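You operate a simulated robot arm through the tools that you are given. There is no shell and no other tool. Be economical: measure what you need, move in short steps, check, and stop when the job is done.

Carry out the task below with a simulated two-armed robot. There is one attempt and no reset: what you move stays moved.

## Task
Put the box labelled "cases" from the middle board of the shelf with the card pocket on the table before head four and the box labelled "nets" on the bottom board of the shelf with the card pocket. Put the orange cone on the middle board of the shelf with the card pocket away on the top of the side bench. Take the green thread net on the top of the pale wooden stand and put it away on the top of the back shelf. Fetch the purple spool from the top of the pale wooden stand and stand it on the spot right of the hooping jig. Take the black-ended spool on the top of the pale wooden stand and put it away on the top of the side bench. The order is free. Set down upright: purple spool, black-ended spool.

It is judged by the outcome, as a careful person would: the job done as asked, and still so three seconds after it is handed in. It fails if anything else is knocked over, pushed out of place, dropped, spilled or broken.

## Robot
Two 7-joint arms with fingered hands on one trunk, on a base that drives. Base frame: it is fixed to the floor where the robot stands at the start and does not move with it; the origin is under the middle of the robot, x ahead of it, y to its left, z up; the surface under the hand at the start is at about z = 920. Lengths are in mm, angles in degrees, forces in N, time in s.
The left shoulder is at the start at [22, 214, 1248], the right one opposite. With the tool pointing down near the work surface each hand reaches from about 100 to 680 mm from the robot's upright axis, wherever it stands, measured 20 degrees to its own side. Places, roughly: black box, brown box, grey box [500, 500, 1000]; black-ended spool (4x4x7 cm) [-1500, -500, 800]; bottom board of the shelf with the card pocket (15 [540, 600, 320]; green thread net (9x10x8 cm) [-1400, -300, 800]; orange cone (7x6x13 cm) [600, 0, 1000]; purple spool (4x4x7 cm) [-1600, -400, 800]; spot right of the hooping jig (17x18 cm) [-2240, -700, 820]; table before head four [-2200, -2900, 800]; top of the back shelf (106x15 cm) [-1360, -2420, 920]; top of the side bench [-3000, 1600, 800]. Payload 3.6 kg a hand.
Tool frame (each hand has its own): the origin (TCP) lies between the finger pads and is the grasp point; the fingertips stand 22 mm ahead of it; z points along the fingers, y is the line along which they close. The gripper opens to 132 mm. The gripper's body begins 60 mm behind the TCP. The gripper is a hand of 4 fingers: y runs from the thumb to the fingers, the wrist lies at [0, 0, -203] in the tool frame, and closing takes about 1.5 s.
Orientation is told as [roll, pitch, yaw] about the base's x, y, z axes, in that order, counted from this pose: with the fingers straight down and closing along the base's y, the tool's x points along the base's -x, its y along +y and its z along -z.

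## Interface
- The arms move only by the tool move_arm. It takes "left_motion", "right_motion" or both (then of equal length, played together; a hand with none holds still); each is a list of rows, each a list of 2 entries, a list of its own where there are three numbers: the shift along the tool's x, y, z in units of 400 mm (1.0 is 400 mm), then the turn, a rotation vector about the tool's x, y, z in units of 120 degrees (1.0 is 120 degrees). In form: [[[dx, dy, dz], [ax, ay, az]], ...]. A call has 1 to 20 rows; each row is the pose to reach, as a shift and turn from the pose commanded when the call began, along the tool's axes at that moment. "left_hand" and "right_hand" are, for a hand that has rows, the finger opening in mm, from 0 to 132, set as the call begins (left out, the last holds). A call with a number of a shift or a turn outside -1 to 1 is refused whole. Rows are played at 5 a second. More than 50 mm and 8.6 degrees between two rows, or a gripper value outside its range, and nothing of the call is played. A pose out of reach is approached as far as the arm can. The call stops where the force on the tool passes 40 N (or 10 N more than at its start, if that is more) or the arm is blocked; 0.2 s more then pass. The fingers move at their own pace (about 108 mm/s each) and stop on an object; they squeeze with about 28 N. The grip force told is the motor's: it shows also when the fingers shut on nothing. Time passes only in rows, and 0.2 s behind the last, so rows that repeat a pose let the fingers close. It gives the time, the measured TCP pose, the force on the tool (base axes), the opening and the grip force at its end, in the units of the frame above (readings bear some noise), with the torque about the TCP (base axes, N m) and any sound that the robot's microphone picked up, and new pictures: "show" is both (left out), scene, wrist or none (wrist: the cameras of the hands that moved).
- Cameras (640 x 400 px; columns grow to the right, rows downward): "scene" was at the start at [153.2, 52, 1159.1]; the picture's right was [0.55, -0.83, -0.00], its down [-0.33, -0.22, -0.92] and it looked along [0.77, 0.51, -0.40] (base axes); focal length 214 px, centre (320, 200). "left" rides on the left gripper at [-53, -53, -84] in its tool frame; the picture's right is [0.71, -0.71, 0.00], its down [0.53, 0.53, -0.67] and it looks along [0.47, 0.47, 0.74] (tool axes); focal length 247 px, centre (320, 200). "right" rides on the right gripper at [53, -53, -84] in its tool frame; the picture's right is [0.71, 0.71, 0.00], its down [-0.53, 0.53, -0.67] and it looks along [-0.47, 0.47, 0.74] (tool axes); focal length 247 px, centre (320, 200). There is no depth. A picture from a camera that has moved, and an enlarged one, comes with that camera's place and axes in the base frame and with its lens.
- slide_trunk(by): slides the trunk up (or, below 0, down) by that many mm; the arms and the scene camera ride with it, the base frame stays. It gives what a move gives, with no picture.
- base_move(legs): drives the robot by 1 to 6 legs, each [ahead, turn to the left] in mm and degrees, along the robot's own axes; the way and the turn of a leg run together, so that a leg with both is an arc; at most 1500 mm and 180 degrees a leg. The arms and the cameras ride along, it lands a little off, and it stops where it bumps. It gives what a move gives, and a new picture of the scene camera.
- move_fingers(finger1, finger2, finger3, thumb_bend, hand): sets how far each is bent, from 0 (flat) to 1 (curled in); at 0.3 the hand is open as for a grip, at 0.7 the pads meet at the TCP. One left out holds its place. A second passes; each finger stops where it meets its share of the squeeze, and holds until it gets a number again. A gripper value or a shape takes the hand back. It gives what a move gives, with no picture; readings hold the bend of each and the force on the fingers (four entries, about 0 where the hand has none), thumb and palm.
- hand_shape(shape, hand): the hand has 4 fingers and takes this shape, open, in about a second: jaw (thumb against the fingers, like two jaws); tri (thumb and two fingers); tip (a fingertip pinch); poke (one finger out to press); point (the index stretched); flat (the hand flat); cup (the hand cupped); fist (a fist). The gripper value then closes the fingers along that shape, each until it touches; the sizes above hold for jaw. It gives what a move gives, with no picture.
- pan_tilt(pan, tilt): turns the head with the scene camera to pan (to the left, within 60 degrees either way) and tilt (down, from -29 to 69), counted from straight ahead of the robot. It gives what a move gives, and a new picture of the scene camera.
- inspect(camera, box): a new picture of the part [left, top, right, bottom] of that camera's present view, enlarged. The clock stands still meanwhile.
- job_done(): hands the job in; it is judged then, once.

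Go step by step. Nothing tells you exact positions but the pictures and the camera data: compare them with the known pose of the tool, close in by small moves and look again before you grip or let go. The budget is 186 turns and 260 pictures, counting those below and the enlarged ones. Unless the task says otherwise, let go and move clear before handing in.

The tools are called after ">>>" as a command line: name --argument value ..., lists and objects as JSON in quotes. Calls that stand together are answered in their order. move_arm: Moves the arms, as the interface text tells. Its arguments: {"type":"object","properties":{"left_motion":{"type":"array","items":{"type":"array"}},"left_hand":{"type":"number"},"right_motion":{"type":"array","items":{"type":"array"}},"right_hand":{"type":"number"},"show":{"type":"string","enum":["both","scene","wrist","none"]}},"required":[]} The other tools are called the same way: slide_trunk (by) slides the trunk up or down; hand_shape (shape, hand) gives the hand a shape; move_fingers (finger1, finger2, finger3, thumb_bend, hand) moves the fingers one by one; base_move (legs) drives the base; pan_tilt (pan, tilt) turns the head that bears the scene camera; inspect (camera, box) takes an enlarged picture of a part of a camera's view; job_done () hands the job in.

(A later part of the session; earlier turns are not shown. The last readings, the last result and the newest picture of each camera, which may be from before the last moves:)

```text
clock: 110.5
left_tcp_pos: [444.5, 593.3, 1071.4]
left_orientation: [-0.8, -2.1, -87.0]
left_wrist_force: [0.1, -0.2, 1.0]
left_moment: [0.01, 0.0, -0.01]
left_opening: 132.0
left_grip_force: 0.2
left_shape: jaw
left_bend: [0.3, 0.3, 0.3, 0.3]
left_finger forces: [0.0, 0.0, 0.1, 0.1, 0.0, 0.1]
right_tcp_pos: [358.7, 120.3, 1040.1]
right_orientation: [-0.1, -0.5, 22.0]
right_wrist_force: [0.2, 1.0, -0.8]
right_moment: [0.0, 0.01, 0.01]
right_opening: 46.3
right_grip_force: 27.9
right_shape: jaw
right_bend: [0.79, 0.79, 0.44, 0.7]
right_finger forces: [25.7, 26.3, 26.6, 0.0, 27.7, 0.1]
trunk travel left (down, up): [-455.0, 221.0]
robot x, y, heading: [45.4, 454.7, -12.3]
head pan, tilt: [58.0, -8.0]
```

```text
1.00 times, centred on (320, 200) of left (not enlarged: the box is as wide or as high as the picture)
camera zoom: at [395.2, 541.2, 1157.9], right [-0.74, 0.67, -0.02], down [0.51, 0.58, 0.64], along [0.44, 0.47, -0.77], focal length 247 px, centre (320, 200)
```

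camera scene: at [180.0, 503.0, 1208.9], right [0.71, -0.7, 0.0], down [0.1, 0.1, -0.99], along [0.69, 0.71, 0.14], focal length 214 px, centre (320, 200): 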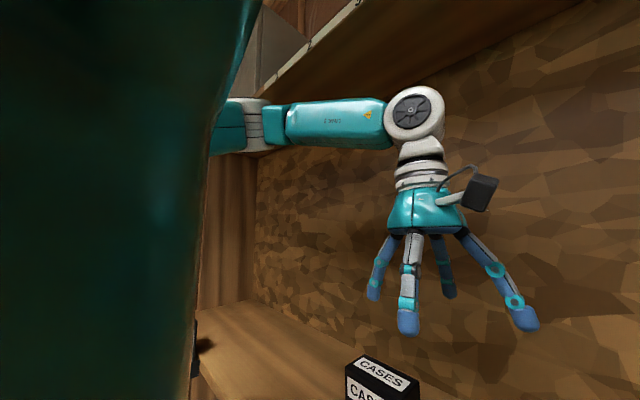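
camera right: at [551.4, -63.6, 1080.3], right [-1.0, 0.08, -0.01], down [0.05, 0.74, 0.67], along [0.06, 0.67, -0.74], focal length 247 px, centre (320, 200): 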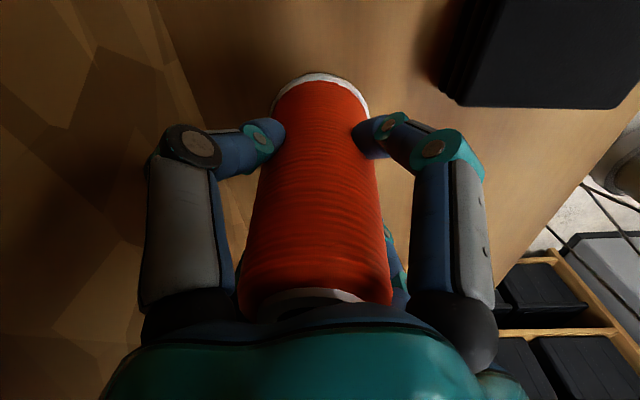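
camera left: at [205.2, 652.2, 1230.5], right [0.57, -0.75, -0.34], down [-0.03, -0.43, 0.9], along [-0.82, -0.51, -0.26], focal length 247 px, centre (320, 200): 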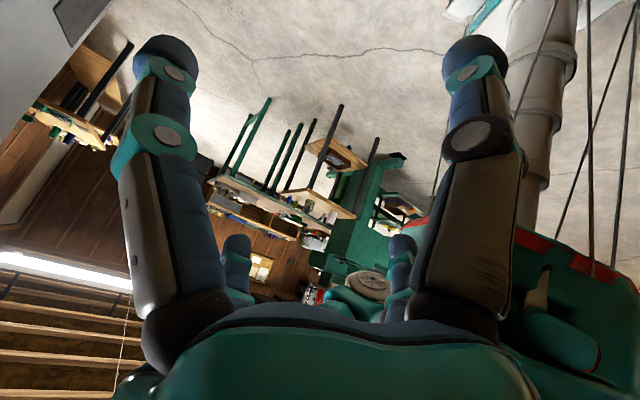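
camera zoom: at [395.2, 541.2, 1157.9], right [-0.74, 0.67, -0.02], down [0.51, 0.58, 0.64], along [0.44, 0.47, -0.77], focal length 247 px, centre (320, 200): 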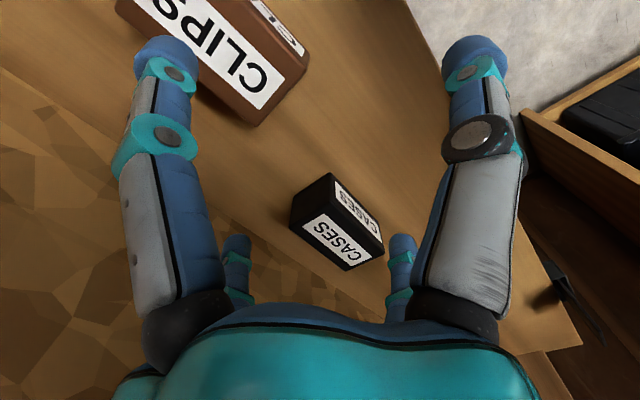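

>>> inspect --camera "left" --box '[260, 150, 420, 290]'

```text
2.86 times, centred on (340, 220) of left
camera zoom: at [395.2, 541.2, 1157.9], right [-0.74, 0.67, -0.02], down [0.51, 0.58, 0.64], along [0.44, 0.47, -0.77], focal length 706 px, centre (263, 143)
```

zoom: 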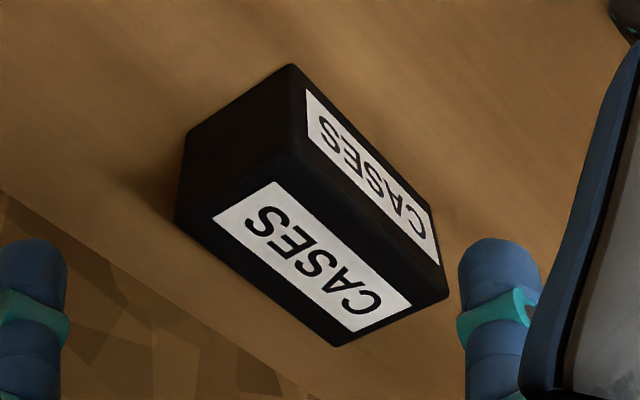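

CASES is centred at about [532,724], yaw −3°. I bring the left hand above it.

>>> move_arm --left_motion '[[[0.079, 0.06, 0.02], [0.004, 0.002, 0.012]], [[0.158, 0.12, 0.05], [0.009, 0.004, 0.025]], [[0.236, 0.18, 0.1], [0.013, 0.006, 0.037]], [[0.315, 0.237, 0.15], [0.0175, 0.008, 0.05]], [[0.315, 0.237, 0.15], [0.0175, 0.008, 0.05]]]' --show "wrist"

>>> pan_tilt --pan 45 --tilt 25

```text
clock: 111.7
left_tcp_pos: [530.8, 723.3, 1003.2]
left_orientation: [-2.8, -1.4, -93.0]
left_wrist_force: [0.4, -0.3, -0.5]
left_moment: [0.0, 0.05, 0.0]
left_opening: 132.1
left_grip_force: 0.1
left_shape: jaw
left_bend: [0.3, 0.3, 0.3, 0.3]
left_finger forces: [0.0, 0.0, 0.0, 0.1, 0.0, 0.1]
right_tcp_pos: [357.7, 120.0, 1040.2]
right_orientation: [-0.2, -0.4, 21.9]
right_wrist_force: [0.0, 0.6, -1.7]
right_moment: [-0.01, -0.02, -0.01]
right_opening: 46.3
right_grip_force: 27.9
right_shape: jaw
right_bend: [0.79, 0.79, 0.44, 0.7]
right_finger forces: [25.8, 26.3, 26.6, 0.0, 27.7, 0.0]
trunk travel left (down, up): [-455.0, 221.0]
robot x, y, heading: [44.0, 457.3, -12.5]
head pan, tilt: [58.0, -8.0]
camera left: at [478.9, 674.7, 1091.4], right [-0.67, 0.74, 0.02], down [0.59, 0.51, 0.63], along [0.46, 0.43, -0.78], focal length 247 px, centre (320, 200)
```

left: 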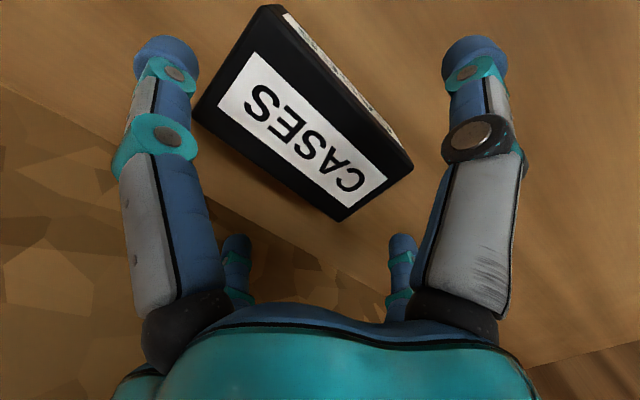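

```text
clock: 112.7
left_tcp_pos: [531.2, 722.7, 1002.6]
left_orientation: [-2.9, -1.4, -93.0]
left_wrist_force: [0.3, 0.3, -1.1]
left_moment: [-0.03, 0.03, 0.01]
left_opening: 132.0
left_grip_force: 0.0
left_shape: jaw
left_bend: [0.3, 0.3, 0.3, 0.3]
left_finger forces: [0.0, 0.0, 0.1, 0.0, 0.1, 0.1]
right_tcp_pos: [359.2, 119.7, 1040.1]
right_orientation: [-0.2, -0.4, 22.0]
right_wrist_force: [-0.3, 0.4, -1.9]
right_moment: [-0.01, 0.0, 0.01]
right_opening: 46.7
right_grip_force: 28.1
right_shape: jaw
right_bend: [0.79, 0.79, 0.44, 0.7]
right_finger forces: [25.8, 26.3, 26.6, 0.1, 27.7, 0.1]
trunk travel left (down, up): [-455.0, 221.0]
robot x, y, heading: [45.1, 453.9, -12.4]
head pan, tilt: [45.0, 25.0]
camera scene: at [197.7, 491.7, 1085.5], right [0.54, -0.84, 0.0], down [-0.36, -0.23, -0.91], along [0.76, 0.49, -0.42], focal length 214 px, centre (320, 200)
```

scene: 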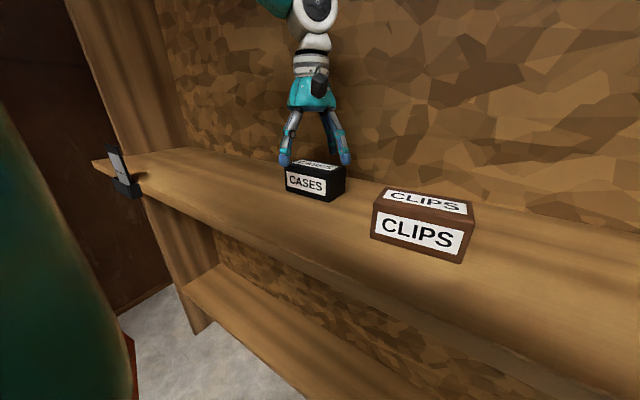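

I refine: the centre is nearer [525,714]. I level the hand, shift, and come down part-way to check.

>>> move_arm --left_motion '[[[-0.023, -0.014, 0], [-0.024, 0.012, 0]], [[-0.023, -0.014, 0.04], [-0.024, 0.012, 0]], [[-0.023, -0.014, 0.055], [-0.024, 0.012, 0]], [[-0.023, -0.014, 0.055], [-0.024, 0.012, 0]]]' --show "both"

```text
clock: 113.7
left_tcp_pos: [525.9, 714.1, 982.4]
left_orientation: [-0.1, -0.1, -93.0]
left_wrist_force: [0.3, -0.3, -0.3]
left_moment: [-0.02, 0.0, 0.0]
left_opening: 132.1
left_grip_force: 0.1
left_shape: jaw
left_bend: [0.3, 0.3, 0.3, 0.3]
left_finger forces: [0.0, 0.0, 0.1, 0.0, 0.1, 0.1]
right_tcp_pos: [359.0, 121.1, 1039.7]
right_orientation: [-0.2, -0.2, 22.0]
right_wrist_force: [0.4, 0.7, -2.2]
right_moment: [-0.01, 0.02, 0.02]
right_opening: 46.3
right_grip_force: 28.5
right_shape: jaw
right_bend: [0.79, 0.79, 0.44, 0.7]
right_finger forces: [25.9, 26.3, 26.6, 0.1, 27.7, 0.0]
trunk travel left (down, up): [-455.0, 221.0]
robot x, y, heading: [46.4, 461.7, -12.4]
head pan, tilt: [45.0, 25.0]
camera scene: at [197.8, 491.7, 1085.4], right [0.54, -0.84, 0.0], down [-0.36, -0.23, -0.91], along [0.76, 0.49, -0.42], focal length 214 px, centre (320, 200)
camera left: at [468.2, 663.0, 1067.5], right [-0.67, 0.74, 0.0], down [0.55, 0.5, 0.67], along [0.5, 0.45, -0.74], focal length 247 px, centre (320, 200)
```

scene: 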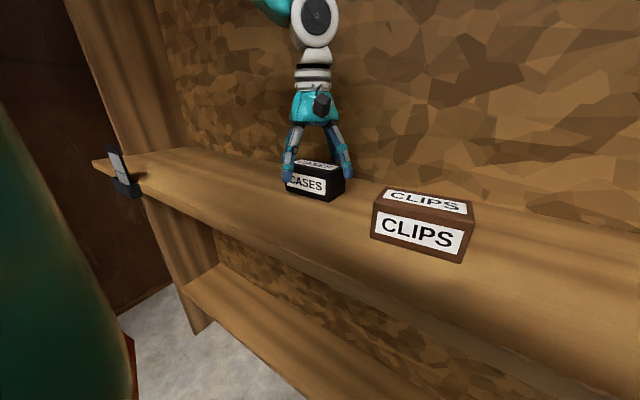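
left: 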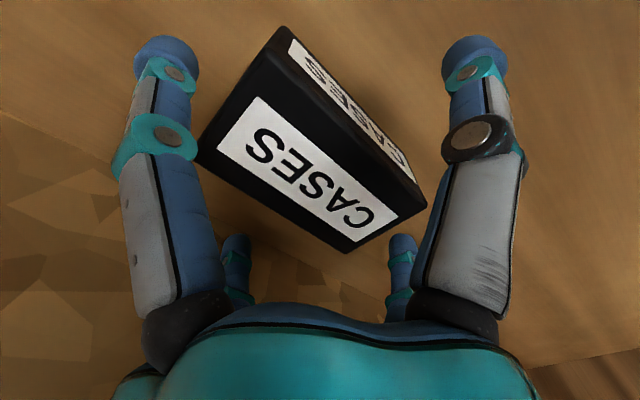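

A further small shift of about (−4,−9) mm centres it; then I go down to grip height.

>>> move_arm --left_motion '[[[-0.022, -0.009, 0], [0, 0, 0]], [[-0.022, -0.009, 0], [0, 0, 0]], [[-0.022, -0.009, 0.04], [0, 0, 0]], [[-0.022, -0.009, 0.075], [0, 0, 0]], [[-0.022, -0.009, 0.075], [0, 0, 0]]]' --show "wrist"

```text
clock: 114.9
left_tcp_pos: [522.7, 705.9, 953.8]
left_orientation: [-0.1, 0.1, -93.0]
left_wrist_force: [-0.5, 0.9, 0.9]
left_moment: [0.03, -0.04, 0.03]
left_opening: 131.9
left_grip_force: 0.1
left_shape: jaw
left_bend: [0.3, 0.3, 0.29, 0.3]
left_finger forces: [0.1, 0.0, 1.0, 0.0, 0.0, 0.1]
right_tcp_pos: [358.7, 119.5, 1041.2]
right_orientation: [-0.2, -0.3, 22.0]
right_wrist_force: [0.5, 0.0, -2.1]
right_moment: [-0.03, -0.05, -0.03]
right_opening: 46.5
right_grip_force: 28.2
right_shape: jaw
right_bend: [0.79, 0.79, 0.44, 0.7]
right_finger forces: [25.8, 26.3, 26.5, 0.0, 27.7, 0.0]
trunk travel left (down, up): [-455.0, 221.0]
robot x, y, heading: [45.8, 454.1, -12.3]
head pan, tilt: [45.0, 25.0]
camera left: at [466.1, 654.9, 1037.4], right [-0.67, 0.74, 0.0], down [0.55, 0.5, 0.67], along [0.5, 0.45, -0.74], focal length 247 px, centre (320, 200)
```

left: 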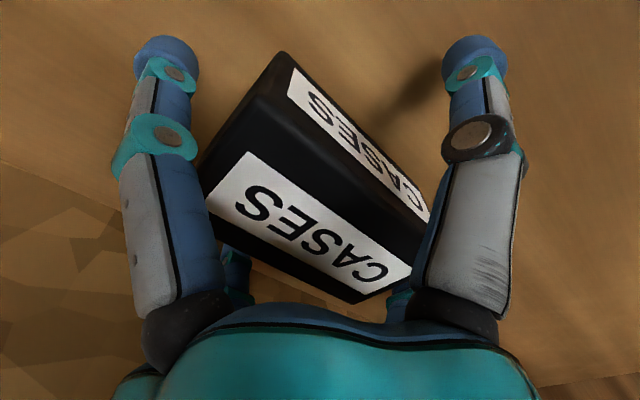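

Very similar to the NETS view. I close the left hand and lift.

>>> move_arm --left_hand 0 --left_motion '[[[0, 0, 0], [0, 0, 0]], [[0, 0, 0], [0, 0, 0]], [[0, 0, 0], [0, 0, 0]], [[0, 0, 0], [0, 0, 0]], [[0, 0, 0], [0, 0, 0]], [[0, 0, 0], [0, 0, 0]], [[0, 0, 0], [0, 0, 0]], [[0, 0, 0], [0, 0, 0]], [[0, 0, 0], [0, 0, 0]], [[0, 0, -0.03], [0, 0, 0]], [[0, 0, -0.1], [0, 0, 0]], [[0, 0, -0.18], [0, 0, 0]], [[0, 0, -0.18], [0, 0, 0]]]' --show "both"

```text
clock: 117.7
left_tcp_pos: [522.7, 705.8, 1024.1]
left_orientation: [0.0, 0.0, -93.0]
left_wrist_force: [0.1, 0.4, -1.5]
left_moment: [0.01, -0.01, -0.01]
left_opening: 69.9
left_grip_force: 28.0
left_shape: jaw
left_bend: [0.28, 0.4, 0.31, 0.7]
left_finger forces: [26.3, 26.0, 29.4, 0.1, 26.5, 0.0]
right_tcp_pos: [357.7, 121.0, 1040.7]
right_orientation: [-0.2, -0.3, 21.9]
right_wrist_force: [0.6, 0.7, -1.2]
right_moment: [-0.02, 0.01, 0.03]
right_opening: 46.5
right_grip_force: 27.5
right_shape: jaw
right_bend: [0.79, 0.79, 0.44, 0.7]
right_finger forces: [25.8, 26.2, 26.6, 0.1, 27.8, 0.0]
trunk travel left (down, up): [-455.0, 221.0]
robot x, y, heading: [43.8, 457.3, -12.4]
head pan, tilt: [45.0, 25.0]
camera scene: at [198.0, 491.7, 1085.3], right [0.54, -0.84, 0.0], down [-0.36, -0.23, -0.91], along [0.76, 0.49, -0.42], focal length 214 px, centre (320, 200)
camera left: at [465.8, 654.2, 1108.4], right [-0.67, 0.74, 0.0], down [0.55, 0.5, 0.67], along [0.5, 0.45, -0.74], focal length 247 px, centre (320, 200)
```

scene: 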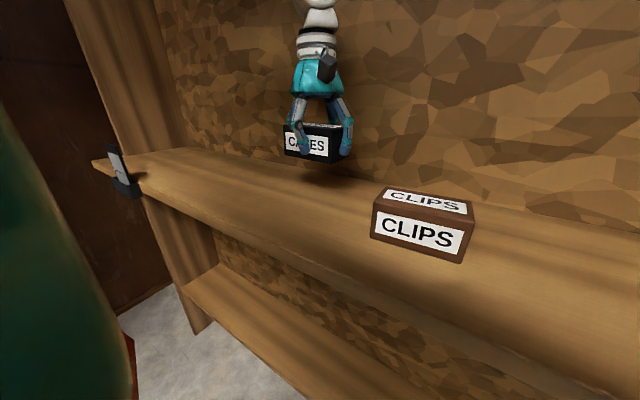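
left: 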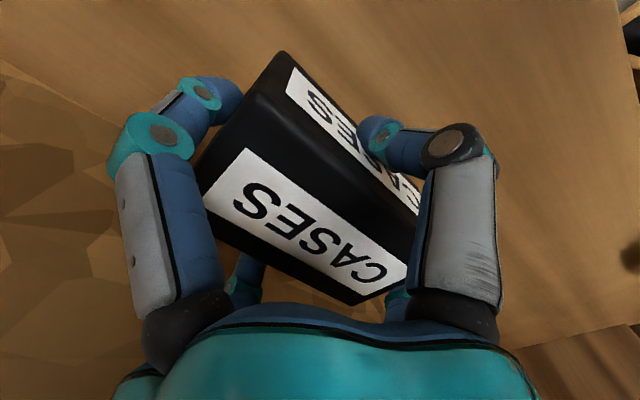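

CASES is lifted. I back away from the shelf and turn right to look at the room.

>>> base_move --legs '[[-450, 0], [0, -90]]'

>>> pan_tilt --pan 0 --tilt 12

>>> pan_tilt --pan -55 --tilt 12

```text
clock: 123.0
left_tcp_pos: [65.0, 287.0, 1022.3]
left_orientation: [-0.2, -0.2, -149.8]
left_wrist_force: [0.9, -0.2, -1.6]
left_moment: [0.03, 0.04, -0.01]
left_opening: 69.1
left_grip_force: 27.7
left_shape: jaw
left_bend: [0.29, 0.4, 0.31, 0.7]
left_finger forces: [27.1, 26.0, 28.9, 0.1, 26.5, 0.0]
right_tcp_pos: [-515.0, 106.8, 1040.5]
right_orientation: [-0.2, -0.3, -35.1]
right_wrist_force: [0.5, 0.5, -0.7]
right_moment: [-0.02, -0.01, -0.03]
right_opening: 46.5
right_grip_force: 28.3
right_shape: jaw
right_bend: [0.79, 0.79, 0.44, 0.7]
right_finger forces: [25.3, 26.0, 26.8, 0.1, 27.6, 0.1]
trunk travel left (down, up): [-455.0, 221.0]
robot x, y, heading: [-365.3, 572.5, -71.4]
head pan, tilt: [45.0, 25.0]
stopped in leg 2: the robot was blocked; the commanded pose is now the measured one
camera scene: at [-258.2, 457.1, 1085.3], right [-0.44, -0.9, 0.0], down [-0.38, 0.19, -0.91], along [0.81, -0.4, -0.42], focal length 214 px, centre (320, 200)
```

scene: 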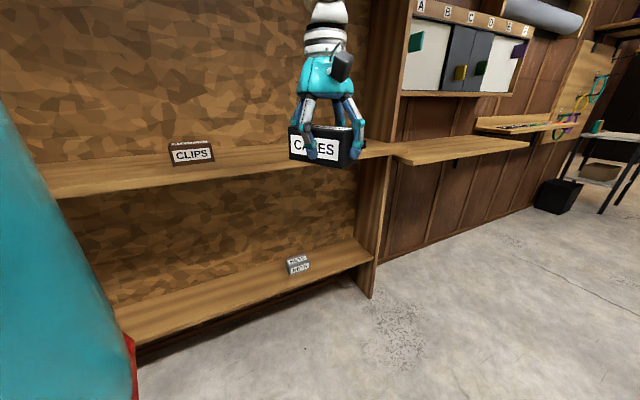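

```text
clock: 124.1
left_tcp_pos: [64.1, 288.3, 1024.5]
left_orientation: [0.1, -0.1, -149.8]
left_wrist_force: [-0.9, 0.2, -1.4]
left_moment: [0.02, -0.03, 0.02]
left_opening: 69.0
left_grip_force: 27.5
left_shape: jaw
left_bend: [0.29, 0.4, 0.31, 0.7]
left_finger forces: [27.2, 26.0, 29.0, 0.1, 26.5, 0.0]
right_tcp_pos: [-514.8, 105.9, 1041.4]
right_orientation: [-0.2, -0.4, -35.0]
right_wrist_force: [0.1, 0.2, -1.4]
right_moment: [0.01, 0.02, 0.0]
right_opening: 46.2
right_grip_force: 27.9
right_shape: jaw
right_bend: [0.79, 0.79, 0.44, 0.7]
right_finger forces: [25.4, 26.0, 26.6, 0.0, 27.6, 0.0]
trunk travel left (down, up): [-455.0, 221.0]
robot x, y, heading: [-366.6, 570.4, -71.4]
head pan, tilt: [0.0, 12.0]
camera scene: at [-310.6, 410.3, 1106.4], right [-0.95, -0.32, 0.0], down [-0.07, 0.2, -0.98], along [0.31, -0.93, -0.21], focal length 214 px, centre (320, 200)
```

scene: 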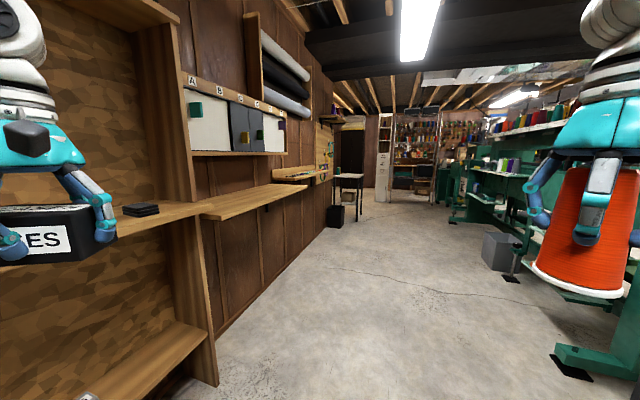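

```text
clock: 125.3
left_tcp_pos: [66.8, 287.5, 1024.2]
left_orientation: [-0.1, 0.1, -150.0]
left_wrist_force: [-0.2, 0.1, -1.6]
left_moment: [0.0, -0.02, 0.02]
left_opening: 69.2
left_grip_force: 28.3
left_shape: jaw
left_bend: [0.29, 0.4, 0.31, 0.7]
left_finger forces: [27.0, 26.0, 29.1, 0.1, 26.5, 0.0]
right_tcp_pos: [-514.9, 106.6, 1039.9]
right_orientation: [-0.1, -0.5, -35.0]
right_wrist_force: [-0.2, 0.0, -1.3]
right_moment: [0.01, 0.01, -0.01]
right_opening: 46.2
right_grip_force: 28.0
right_shape: jaw
right_bend: [0.79, 0.79, 0.44, 0.7]
right_finger forces: [25.3, 26.0, 26.8, 0.1, 27.6, 0.0]
trunk travel left (down, up): [-455.0, 221.0]
robot x, y, heading: [-366.4, 570.2, -71.1]
head pan, tilt: [-55.0, 12.0]
camera scene: at [-395.6, 423.4, 1106.5], right [-0.81, 0.59, 0.0], down [0.12, 0.17, -0.98], along [-0.58, -0.79, -0.21], focal length 214 px, centre (320, 200)
```

scene: 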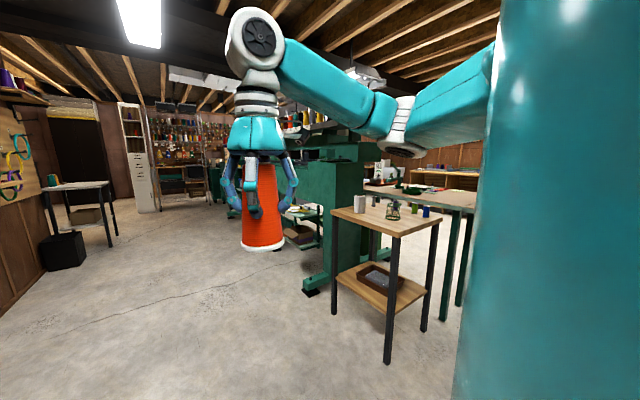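

Now I see the pale wooden stand with the spools, in front of the green machine, and the aisle ahead. The turn was blocked, so I go forward a little in the aisle and then turn further right.

>>> base_move --legs '[[250, 0], [0, -20]]'

```text
clock: 128.3
left_tcp_pos: [23.4, -83.7, 1024.7]
left_orientation: [-0.1, 0.1, -170.1]
left_wrist_force: [-1.2, -0.1, -0.9]
left_moment: [0.0, 0.0, 0.02]
left_opening: 69.3
left_grip_force: 28.1
left_shape: jaw
left_bend: [0.29, 0.4, 0.31, 0.7]
left_finger forces: [27.1, 25.9, 28.8, 0.1, 26.5, 0.1]
right_tcp_pos: [-583.1, -52.9, 1041.0]
right_orientation: [-0.1, -0.4, -55.3]
right_wrist_force: [-0.1, 0.2, -2.4]
right_moment: [0.0, 0.06, -0.01]
right_opening: 46.1
right_grip_force: 28.0
right_shape: jaw
right_bend: [0.79, 0.79, 0.44, 0.7]
right_finger forces: [25.4, 25.9, 26.7, 0.1, 27.6, 0.1]
trunk travel left (down, up): [-455.0, 221.0]
robot x, y, heading: [-268.5, 330.0, -91.8]
head pan, tilt: [-55.0, 12.0]
camera scene: at [-347.4, 202.1, 1106.5], right [-0.55, 0.83, 0.0], down [0.17, 0.12, -0.98], along [-0.82, -0.54, -0.21], focal length 214 px, centre (320, 200)
```

scene: 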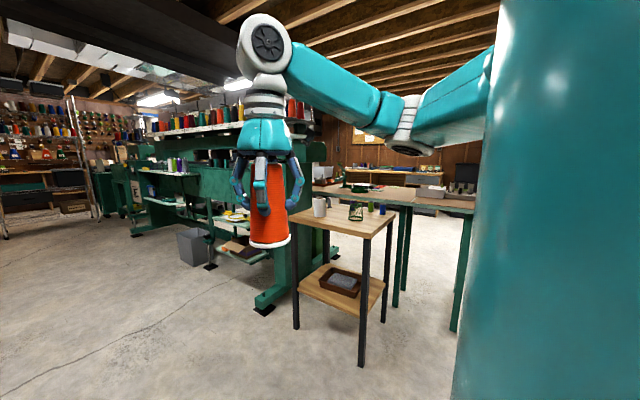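

The stand's top is about z≈715, at x −1640…−1276, y −600…−130; the machine's back shelf faces this aisle, so the tables before the heads lie on its far (west) side. I turn to face west and look there.

>>> base_move --legs '[[-150, 0], [0, -60]]'

>>> pan_tilt --pan -35 --tilt 12

>>> pan_tilt --pan 0 --tilt 12

```text
clock: 131.1
left_tcp_pos: [-173.2, -15.7, 1024.1]
left_orientation: [-0.2, -0.1, 164.7]
left_wrist_force: [0.8, 0.3, -0.9]
left_moment: [-0.02, -0.03, 0.01]
left_opening: 69.3
left_grip_force: 27.6
left_shape: jaw
left_bend: [0.29, 0.4, 0.31, 0.7]
left_finger forces: [27.0, 25.9, 28.1, 0.1, 26.4, 0.0]
right_tcp_pos: [-709.4, 273.2, 1043.4]
right_orientation: [-0.2, -0.4, -80.5]
right_wrist_force: [0.5, -0.9, -0.8]
right_moment: [-0.01, 0.0, -0.03]
right_opening: 46.4
right_grip_force: 28.0
right_shape: jaw
right_bend: [0.79, 0.79, 0.44, 0.7]
right_finger forces: [25.5, 25.5, 26.9, 0.1, 27.2, 0.0]
trunk travel left (down, up): [-455.0, 221.0]
robot x, y, heading: [-246.7, 477.3, -116.9]
head pan, tilt: [-55.0, 12.0]
stopped in leg 2: the robot was blocked; the commanded pose is now the measured one
camera scene: at [-373.1, 396.1, 1106.6], right [-0.14, 0.99, 0.0], down [0.21, 0.03, -0.98], along [-0.97, -0.14, -0.21], focal length 214 px, centre (320, 200)
```

scene: 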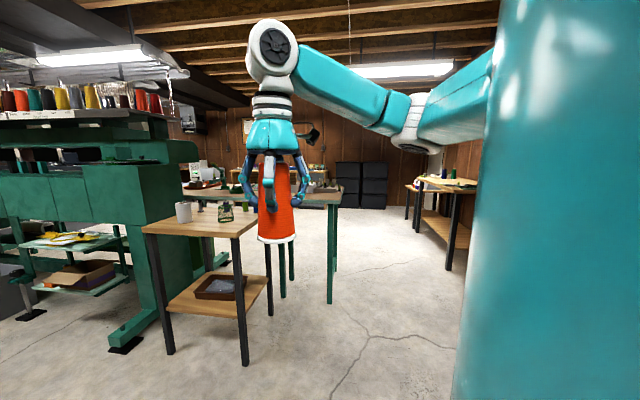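

```text
clock: 131.9
left_tcp_pos: [-174.1, -15.0, 1024.7]
left_orientation: [-0.2, 0.1, 164.7]
left_wrist_force: [-0.5, 0.0, -1.5]
left_moment: [-0.02, -0.01, 0.03]
left_opening: 69.1
left_grip_force: 28.3
left_shape: jaw
left_bend: [0.29, 0.4, 0.31, 0.7]
left_finger forces: [26.8, 26.0, 28.2, 0.0, 26.2, 0.0]
right_tcp_pos: [-709.6, 273.0, 1043.8]
right_orientation: [-0.2, -0.5, -80.6]
right_wrist_force: [-0.2, 0.2, -1.9]
right_moment: [-0.02, -0.01, 0.01]
right_opening: 46.3
right_grip_force: 28.2
right_shape: jaw
right_bend: [0.79, 0.79, 0.44, 0.7]
right_finger forces: [25.5, 25.5, 26.9, 0.0, 27.2, 0.0]
trunk travel left (down, up): [-455.0, 221.0]
robot x, y, heading: [-245.4, 475.3, -117.0]
head pan, tilt: [-35.0, 12.0]
camera scene: at [-363.0, 364.7, 1106.5], right [-0.47, 0.88, 0.0], down [0.18, 0.1, -0.98], along [-0.86, -0.46, -0.21], focal length 214 px, centre (320, 200)
```

scene: 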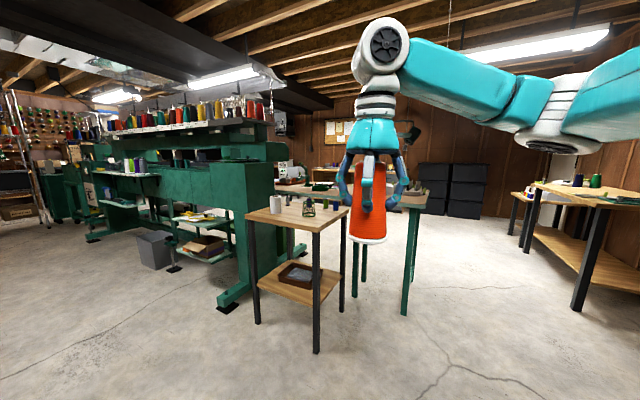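

```text
clock: 132.9
left_tcp_pos: [-173.6, -16.0, 1024.7]
left_orientation: [-0.2, -0.1, 164.7]
left_wrist_force: [-0.5, 0.4, -1.3]
left_moment: [0.01, -0.02, 0.0]
left_opening: 69.2
left_grip_force: 28.7
left_shape: jaw
left_bend: [0.29, 0.4, 0.31, 0.7]
left_finger forces: [26.8, 25.8, 28.1, 0.0, 26.3, 0.0]
right_tcp_pos: [-709.5, 271.8, 1042.4]
right_orientation: [-0.3, -0.4, -80.5]
right_wrist_force: [-0.2, -0.5, -1.1]
right_moment: [-0.02, -0.01, -0.03]
right_opening: 46.5
right_grip_force: 28.1
right_shape: jaw
right_bend: [0.79, 0.79, 0.44, 0.7]
right_finger forces: [25.5, 25.6, 26.9, 0.0, 27.2, 0.0]
trunk travel left (down, up): [-455.0, 221.0]
robot x, y, heading: [-247.3, 475.5, -116.9]
head pan, tilt: [0.0, 12.0]
camera scene: at [-323.0, 325.4, 1106.5], right [-0.89, 0.45, 0.0], down [0.09, 0.19, -0.98], along [-0.44, -0.87, -0.21], focal length 214 px, centre (320, 200)
```

scene: 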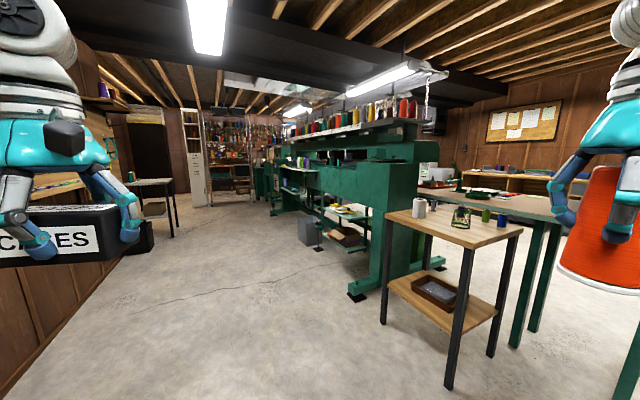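

The way west passes north of the stand and the jig table, with the side bench along the right wall. I turn further right in small legs.

>>> base_move --legs '[[0, -18], [0, -18], [0, -18], [0, -18]]'

```text
clock: 136.4
left_tcp_pos: [-590.7, 114.6, 1028.9]
left_orientation: [0.3, -0.8, 112.0]
left_wrist_force: [0.3, 0.4, -1.1]
left_moment: [0.01, -0.01, -0.01]
left_opening: 68.6
left_grip_force: 27.9
left_shape: jaw
left_bend: [0.29, 0.4, 0.31, 0.7]
left_finger forces: [26.9, 26.1, 28.0, 0.0, 26.5, 0.1]
right_tcp_pos: [-693.7, 721.1, 1043.5]
right_orientation: [-0.2, -0.5, -133.4]
right_wrist_force: [-0.2, 0.4, -1.5]
right_moment: [-0.01, 0.03, 0.0]
right_opening: 46.2
right_grip_force: 27.7
right_shape: jaw
right_bend: [0.79, 0.79, 0.44, 0.7]
right_finger forces: [25.4, 25.8, 27.0, 0.1, 27.5, 0.1]
trunk travel left (down, up): [-455.0, 221.0]
robot x, y, heading: [-239.9, 430.4, -170.7]
head pan, tilt: [0.0, 12.0]
stopped in leg 3: the robot was blocked; the commanded pose is now the measured one
camera scene: at [-410.1, 409.5, 1106.5], right [-0.16, 0.99, 0.0], down [0.21, 0.03, -0.98], along [-0.97, -0.16, -0.21], focal length 214 px, centre (320, 200)
```

scene: 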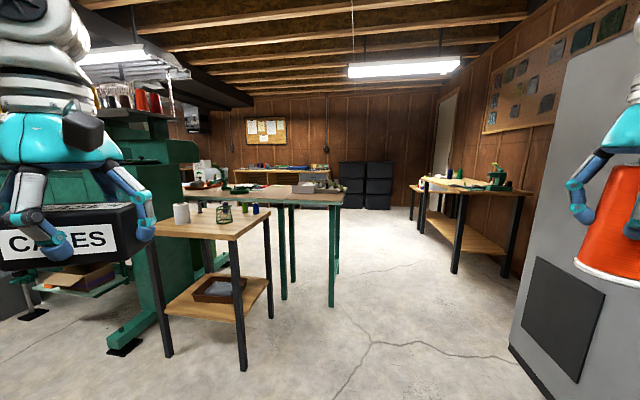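

I turn a bit more and drive west toward the side bench (about x −3560…−2500, front edge y≈1390).

>>> base_move --legs '[[0, -20], [1300, 0]]'

```text
clock: 143.8
left_tcp_pos: [-1945.3, 502.3, 1027.4]
left_orientation: [0.3, -1.2, 91.0]
left_wrist_force: [0.6, 0.3, -1.5]
left_moment: [-0.01, 0.01, 0.02]
left_opening: 68.9
left_grip_force: 28.2
left_shape: jaw
left_bend: [0.29, 0.4, 0.31, 0.7]
left_finger forces: [26.9, 26.0, 27.7, 0.1, 26.0, 0.0]
right_tcp_pos: [-1823.8, 1103.4, 1047.8]
right_orientation: [-0.5, -0.3, -154.2]
right_wrist_force: [0.4, -0.1, -2.9]
right_moment: [0.02, 0.01, -0.02]
right_opening: 46.0
right_grip_force: 27.7
right_shape: jaw
right_bend: [0.79, 0.79, 0.44, 0.7]
right_finger forces: [25.5, 25.5, 27.0, 0.0, 27.1, 0.0]
trunk travel left (down, up): [-455.0, 221.0]
robot x, y, heading: [-1499.7, 681.0, 167.6]
head pan, tilt: [0.0, 12.0]
stopped in leg 2: the robot was blocked; the commanded pose is now the measured one
camera scene: at [-1670.6, 711.9, 1106.7], right [0.21, 0.98, 0.01], down [0.2, -0.04, -0.98], along [-0.96, 0.21, -0.21], focal length 214 px, centre (320, 200)
```

scene: 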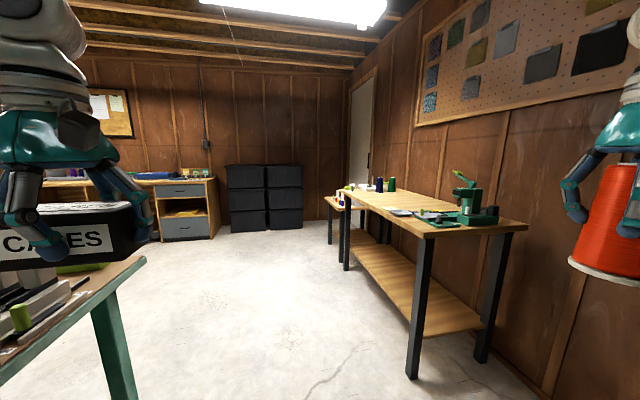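

Stopped at (−1500, 681). I check the right side for contact.

>>> pan_tilt --pan -58 --tilt 5

>>> pan_tilt --pan 50 --tilt 20

```text
clock: 145.0
left_tcp_pos: [-1946.8, 502.9, 1027.0]
left_orientation: [0.4, -1.2, 90.9]
left_wrist_force: [1.2, -0.8, -1.2]
left_moment: [-0.01, 0.03, -0.01]
left_opening: 69.2
left_grip_force: 28.0
left_shape: jaw
left_bend: [0.29, 0.4, 0.31, 0.7]
left_finger forces: [26.9, 26.0, 27.8, 0.1, 26.0, 0.0]
right_tcp_pos: [-1823.8, 1102.7, 1046.5]
right_orientation: [-0.5, -0.1, -154.3]
right_wrist_force: [0.0, -0.4, -1.1]
right_moment: [-0.01, -0.03, 0.01]
right_opening: 46.0
right_grip_force: 28.1
right_shape: jaw
right_bend: [0.79, 0.79, 0.44, 0.7]
right_finger forces: [25.5, 25.6, 27.0, 0.1, 27.2, 0.0]
trunk travel left (down, up): [-455.0, 221.0]
robot x, y, heading: [-1503.0, 682.9, 167.6]
head pan, tilt: [-58.0, 5.0]
camera scene: at [-1611.0, 778.3, 1118.4], right [0.94, 0.34, 0.0], down [0.03, -0.08, -1.0], along [-0.34, 0.94, -0.08], focal length 214 px, centre (320, 200)
```

scene: 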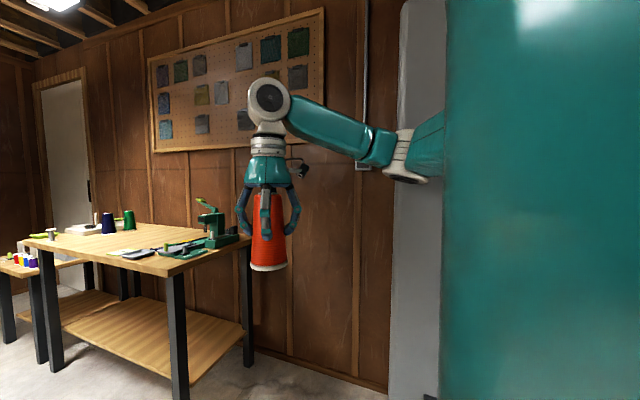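

```text
clock: 146.9
left_tcp_pos: [-1945.5, 501.1, 1028.8]
left_orientation: [0.3, -1.2, 91.0]
left_wrist_force: [0.2, 0.4, -2.5]
left_moment: [0.0, 0.03, -0.02]
left_opening: 68.9
left_grip_force: 27.9
left_shape: jaw
left_bend: [0.29, 0.4, 0.31, 0.7]
left_finger forces: [26.9, 25.9, 27.8, 0.0, 26.0, 0.1]
right_tcp_pos: [-1825.2, 1104.4, 1046.6]
right_orientation: [-0.5, -0.3, -154.3]
right_wrist_force: [-0.2, -1.1, -1.1]
right_moment: [0.02, -0.02, 0.01]
right_opening: 46.1
right_grip_force: 28.0
right_shape: jaw
right_bend: [0.79, 0.79, 0.44, 0.7]
right_finger forces: [25.5, 25.6, 27.0, 0.1, 27.3, 0.0]
trunk travel left (down, up): [-455.0, 221.0]
robot x, y, heading: [-1502.8, 681.2, 167.7]
head pan, tilt: [50.0, 20.0]
camera scene: at [-1653.8, 635.1, 1093.0], right [-0.61, 0.79, 0.0], down [0.27, 0.22, -0.94], along [-0.74, -0.57, -0.35], focal length 214 px, centre (320, 200)
```

scene: 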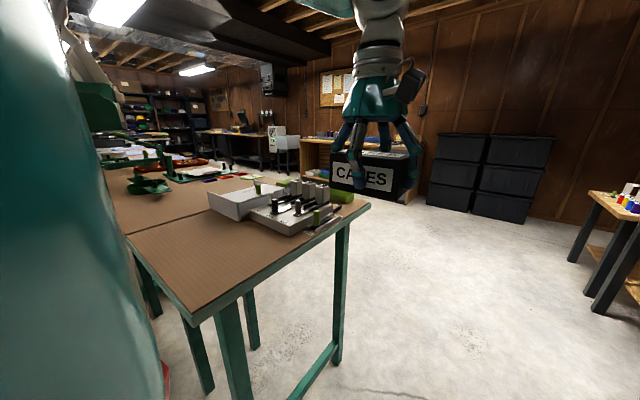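

The right elbow seems to touch the grey cabinet's front. I turn left to draw it away and go on.

>>> base_move --legs '[[0, 16], [500, 0]]'

```text
clock: 150.8
left_tcp_pos: [-2377.2, 355.1, 1029.0]
left_orientation: [0.3, -0.8, 107.5]
left_wrist_force: [0.5, 0.1, -0.4]
left_moment: [0.01, -0.03, 0.01]
left_opening: 69.0
left_grip_force: 27.7
left_shape: jaw
left_bend: [0.29, 0.4, 0.31, 0.7]
left_finger forces: [26.9, 25.9, 27.7, 0.0, 25.8, 0.1]
right_tcp_pos: [-2430.3, 966.5, 1043.1]
right_orientation: [-0.1, -0.4, -137.8]
right_wrist_force: [0.2, -0.5, -0.9]
right_moment: [-0.01, -0.02, -0.01]
right_opening: 46.0
right_grip_force: 28.6
right_shape: jaw
right_bend: [0.79, 0.79, 0.44, 0.7]
right_finger forces: [25.5, 25.3, 27.0, 0.1, 26.9, 0.0]
trunk travel left (down, up): [-455.0, 221.0]
robot x, y, heading: [-2001.9, 645.7, -175.7]
head pan, tilt: [50.0, 20.0]
camera scene: at [-2134.1, 563.5, 1093.4], right [-0.81, 0.58, 0.0], down [0.2, 0.28, -0.94], along [-0.55, -0.76, -0.34], focal length 214 px, centre (320, 200)
```

scene: 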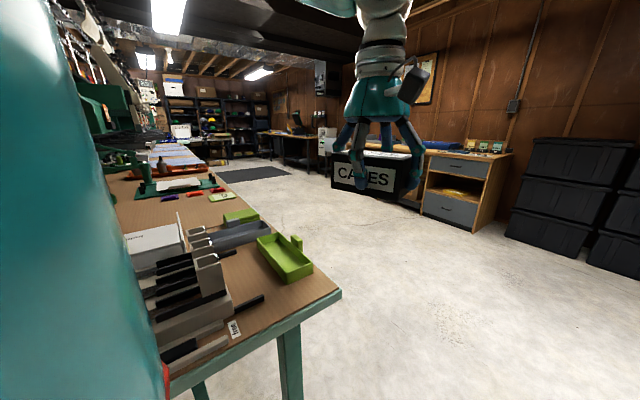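

Clear. I drive on and turn to face the side bench.

>>> base_move --legs '[[850, 0], [0, -20], [0, -20], [0, -20], [0, -20], [0, -15]]'

>>> pan_tilt --pan 0 --tilt 20

```text
clock: 158.5
left_tcp_pos: [-3287.4, 740.9, 1034.9]
left_orientation: [0.9, -2.2, 49.5]
left_wrist_force: [0.5, 0.1, -0.4]
left_moment: [-0.02, 0.01, -0.03]
left_opening: 68.6
left_grip_force: 27.3
left_shape: jaw
left_bend: [0.29, 0.4, 0.31, 0.7]
left_finger forces: [26.9, 26.1, 27.6, 0.1, 26.1, 0.0]
right_tcp_pos: [-2793.6, 1124.8, 1044.5]
right_orientation: [0.0, -0.4, 164.2]
right_wrist_force: [0.8, -0.6, -1.2]
right_moment: [0.01, 0.05, -0.05]
right_opening: 45.9
right_grip_force: 27.8
right_shape: jaw
right_bend: [0.79, 0.79, 0.44, 0.7]
right_finger forces: [25.4, 25.7, 27.1, 0.1, 27.4, 0.0]
trunk travel left (down, up): [-455.0, 221.0]
robot x, y, heading: [-2873.7, 564.0, 124.7]
head pan, tilt: [50.0, 20.0]
stopped in leg 4: the robot was blocked; the commanded pose is now the measured one
camera scene: at [-3008.1, 637.4, 1093.5], right [0.09, 1.0, 0.0], down [0.34, -0.03, -0.94], along [-0.94, 0.08, -0.34], focal length 214 px, centre (320, 200)
```

scene: 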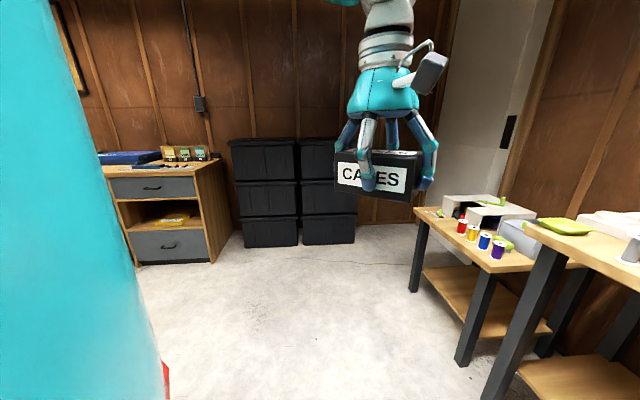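

```text
clock: 159.7
left_tcp_pos: [-3286.4, 741.4, 1034.6]
left_orientation: [0.8, -2.3, 49.5]
left_wrist_force: [0.1, 0.3, -1.5]
left_moment: [0.03, -0.03, -0.01]
left_opening: 68.9
left_grip_force: 27.7
left_shape: jaw
left_bend: [0.29, 0.4, 0.31, 0.7]
left_finger forces: [26.9, 26.1, 27.5, 0.0, 26.0, 0.1]
right_tcp_pos: [-2793.9, 1122.9, 1044.4]
right_orientation: [-0.2, -0.4, 164.2]
right_wrist_force: [-0.5, -0.3, -1.4]
right_moment: [0.01, -0.03, -0.02]
right_opening: 45.7
right_grip_force: 27.9
right_shape: jaw
right_bend: [0.79, 0.79, 0.44, 0.7]
right_finger forces: [25.4, 25.7, 27.1, 0.1, 27.4, 0.0]
trunk travel left (down, up): [-455.0, 221.0]
robot x, y, heading: [-2872.6, 564.7, 124.9]
head pan, tilt: [0.0, 20.0]
camera scene: at [-2969.3, 704.8, 1093.4], right [0.82, 0.57, 0.0], down [0.2, -0.28, -0.94], along [-0.54, 0.77, -0.34], focal length 214 px, centre (320, 200)
```

scene: 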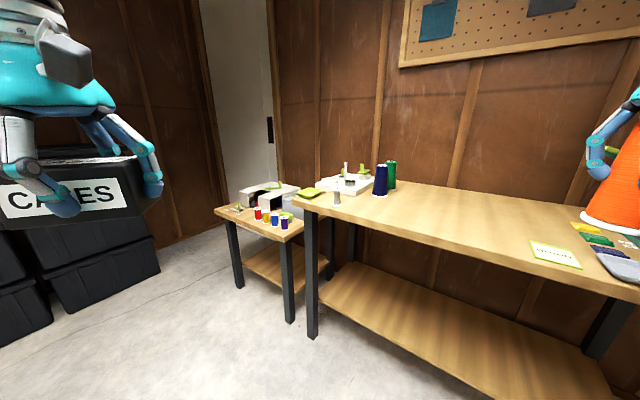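

The bench's middle is clear around [−2930,1450]. I drive up to it.

>>> base_move --legs '[[0, -7], [330, 0], [0, -13]]'

>>> pan_tilt --pan -25 --tilt 25

```text
clock: 163.2
left_tcp_pos: [-3355.8, 1158.9, 1036.0]
left_orientation: [1.1, -2.7, 29.5]
left_wrist_force: [0.5, 0.5, -1.6]
left_moment: [0.02, 0.01, -0.02]
left_opening: 68.7
left_grip_force: 28.4
left_shape: jaw
left_bend: [0.29, 0.4, 0.31, 0.7]
left_finger forces: [26.8, 26.0, 27.5, 0.0, 25.8, 0.0]
right_tcp_pos: [-2759.4, 1351.5, 1046.2]
right_orientation: [-0.2, -0.5, 144.3]
right_wrist_force: [-0.2, -0.5, -1.4]
right_moment: [0.01, -0.01, -0.01]
right_opening: 46.2
right_grip_force: 28.3
right_shape: jaw
right_bend: [0.79, 0.79, 0.44, 0.7]
right_finger forces: [25.4, 25.4, 27.2, 0.1, 27.1, 0.0]
trunk travel left (down, up): [-455.0, 221.0]
robot x, y, heading: [-3028.2, 852.4, 104.9]
head pan, tilt: [0.0, 20.0]
camera scene: at [-3073.9, 1016.8, 1093.4], right [0.97, 0.26, 0.0], down [0.09, -0.33, -0.94], along [-0.24, 0.91, -0.34], focal length 214 px, centre (320, 200)
```

scene: 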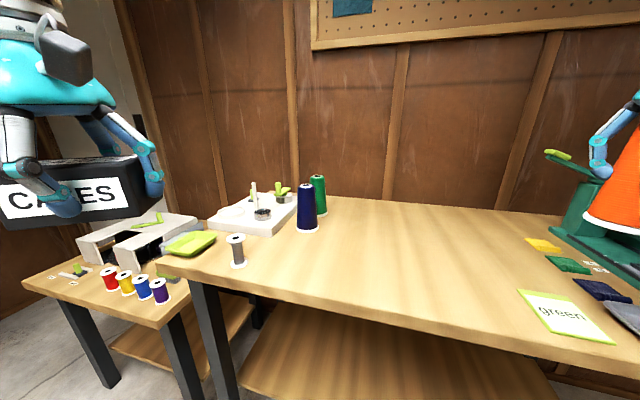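

```text
clock: 164.1
left_tcp_pos: [-3356.6, 1159.0, 1035.9]
left_orientation: [1.1, -2.6, 29.5]
left_wrist_force: [0.5, 0.3, -0.6]
left_moment: [0.0, 0.08, 0.02]
left_opening: 68.6
left_grip_force: 28.3
left_shape: jaw
left_bend: [0.29, 0.4, 0.31, 0.7]
left_finger forces: [26.9, 26.0, 27.4, 0.1, 25.8, 0.0]
right_tcp_pos: [-2760.3, 1352.3, 1045.5]
right_orientation: [-0.1, -0.4, 144.2]
right_wrist_force: [0.3, 0.6, -1.6]
right_moment: [0.0, 0.0, -0.02]
right_opening: 45.9
right_grip_force: 28.2
right_shape: jaw
right_bend: [0.79, 0.79, 0.44, 0.7]
right_finger forces: [25.5, 25.4, 27.2, 0.1, 27.2, 0.1]
trunk travel left (down, up): [-455.0, 221.0]
robot x, y, heading: [-3031.0, 851.1, 104.5]
head pan, tilt: [-25.0, 25.0]
camera scene: at [-3034.1, 1017.4, 1085.4], right [0.98, -0.18, 0.0], down [-0.07, -0.42, -0.91], along [0.16, 0.89, -0.42], focal length 214 px, centre (320, 200)
```

scene: 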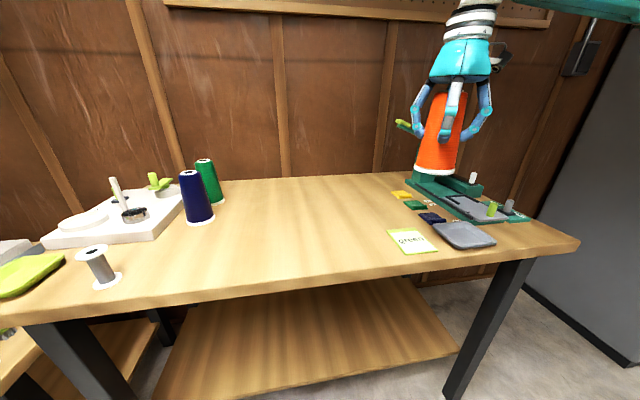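

Clear target on the bench: about [−2960,1455]. I move the cone there at height, then look.

>>> move_arm --right_motion '[[[-0.111, 0.017, 0], [0, 0, 0]], [[-0.222, 0.034, 0], [0, 0, 0]], [[-0.333, 0.05, 0], [0, 0, 0]], [[-0.444, 0.067, 0], [0, 0, 0]], [[-0.556, 0.084, 0], [0, 0, 0]], [[-0.556, 0.084, 0.12], [0, 0, 0]], [[-0.556, 0.084, 0.24], [0, 0, 0]], [[-0.556, 0.084, 0.3], [0, 0, 0]], [[-0.556, 0.084, 0.3], [0, 0, 0]]]' --show "both"

```text
clock: 166.1
left_tcp_pos: [-3357.3, 1159.6, 1036.7]
left_orientation: [1.0, -2.6, 29.5]
left_wrist_force: [0.3, 0.0, 0.2]
left_moment: [0.02, -0.02, 0.0]
left_opening: 68.7
left_grip_force: 28.5
left_shape: jaw
left_bend: [0.29, 0.4, 0.31, 0.7]
left_finger forces: [26.8, 25.9, 27.3, 0.0, 25.8, 0.1]
right_tcp_pos: [-2962.0, 1453.8, 926.1]
right_orientation: [-0.1, -0.3, 144.3]
right_wrist_force: [0.0, 0.5, -1.6]
right_moment: [-0.01, -0.01, 0.0]
right_opening: 46.0
right_grip_force: 28.5
right_shape: jaw
right_bend: [0.79, 0.79, 0.44, 0.7]
right_finger forces: [25.4, 24.6, 27.3, 0.0, 26.9, 0.1]
trunk travel left (down, up): [-455.0, 221.0]
robot x, y, heading: [-3027.3, 849.5, 104.6]
head pan, tilt: [-25.0, 25.0]
camera scene: at [-3034.2, 1017.5, 1085.3], right [0.98, -0.18, 0.0], down [-0.07, -0.42, -0.91], along [0.16, 0.89, -0.42], focal length 214 px, centre (320, 200)
camera right: at [-2886.9, 1465.9, 1011.1], right [0.16, -0.99, -0.01], down [-0.73, -0.12, 0.67], along [-0.66, -0.1, -0.74], focal length 247 px, centre (320, 200)
```

scene: 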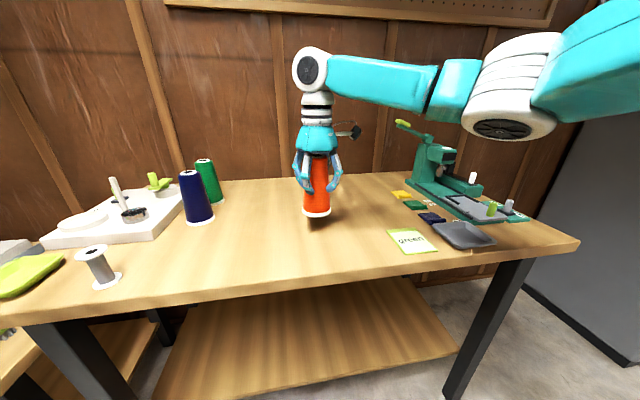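
right: 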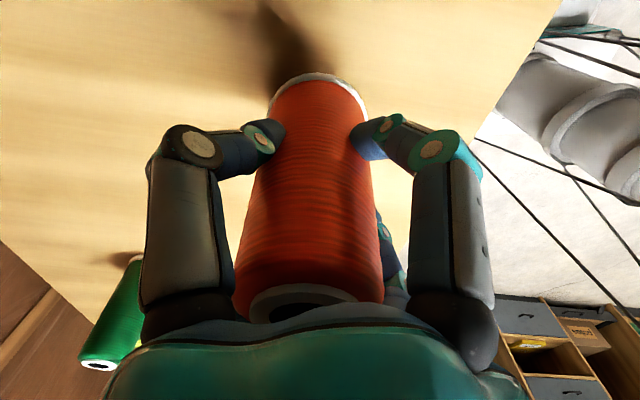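

I lower the cone toward the bench in fine steps.

>>> move_arm --right_motion '[[[0, 0, 0.05], [0, 0, 0]], [[0, 0, 0.09], [0, 0, 0]], [[0, 0, 0.105], [0, 0, 0]], [[0, 0, 0.115], [0, 0, 0]], [[0, 0, 0.115], [0, 0, 0]]]' --show "scene"

```text
clock: 167.3
left_tcp_pos: [-3356.3, 1158.4, 1034.7]
left_orientation: [1.0, -2.6, 29.5]
left_wrist_force: [0.5, -0.2, -1.3]
left_moment: [0.03, -0.01, 0.0]
left_opening: 68.6
left_grip_force: 27.6
left_shape: jaw
left_bend: [0.29, 0.4, 0.31, 0.7]
left_finger forces: [26.8, 26.0, 27.4, 0.0, 25.8, 0.0]
right_tcp_pos: [-2962.3, 1457.2, 880.6]
right_orientation: [-0.1, -0.5, 144.2]
right_wrist_force: [-0.7, -0.1, -1.8]
right_moment: [0.0, 0.01, 0.0]
right_opening: 45.9
right_grip_force: 28.1
right_shape: jaw
right_bend: [0.79, 0.79, 0.44, 0.7]
right_finger forces: [25.3, 24.7, 27.3, 0.1, 26.9, 0.0]
trunk travel left (down, up): [-455.0, 221.0]
robot x, y, heading: [-3030.3, 852.2, 104.6]
head pan, tilt: [-25.0, 25.0]
camera scene: at [-3034.1, 1017.5, 1085.3], right [0.98, -0.18, 0.0], down [-0.07, -0.42, -0.91], along [0.16, 0.89, -0.42], focal length 214 px, centre (320, 200)
```

scene: 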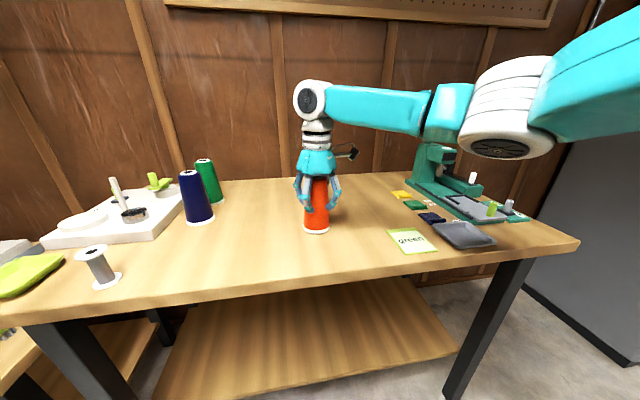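

>>> move_arm --right_motion '[[[0, 0, 0.006], [0, 0, 0]], [[0, 0, 0.012], [0, 0, 0]], [[0, 0, 0.018], [0, 0, 0]], [[0, 0, 0.018], [0, 0, 0]]]' --show "none"

```text
clock: 168.3
left_tcp_pos: [-3356.8, 1157.6, 1035.7]
left_orientation: [1.1, -2.6, 29.6]
left_wrist_force: [0.3, -0.1, -0.4]
left_moment: [0.0, 0.04, 0.0]
left_opening: 68.8
left_grip_force: 27.5
left_shape: jaw
left_bend: [0.29, 0.4, 0.31, 0.7]
left_finger forces: [26.9, 25.9, 27.4, 0.0, 25.9, 0.0]
right_tcp_pos: [-2963.0, 1457.7, 875.4]
right_orientation: [-0.3, -0.6, 144.3]
right_wrist_force: [1.6, -2.4, 13.1]
right_moment: [0.09, -0.06, -0.05]
right_opening: 46.2
right_grip_force: 28.3
right_shape: jaw
right_bend: [0.79, 0.79, 0.44, 0.7]
right_finger forces: [27.5, 26.1, 28.0, 0.0, 28.9, 0.0]
trunk travel left (down, up): [-455.0, 221.0]
robot x, y, heading: [-3030.3, 851.6, 104.7]
head pan, tilt: [-25.0, 25.0]
```

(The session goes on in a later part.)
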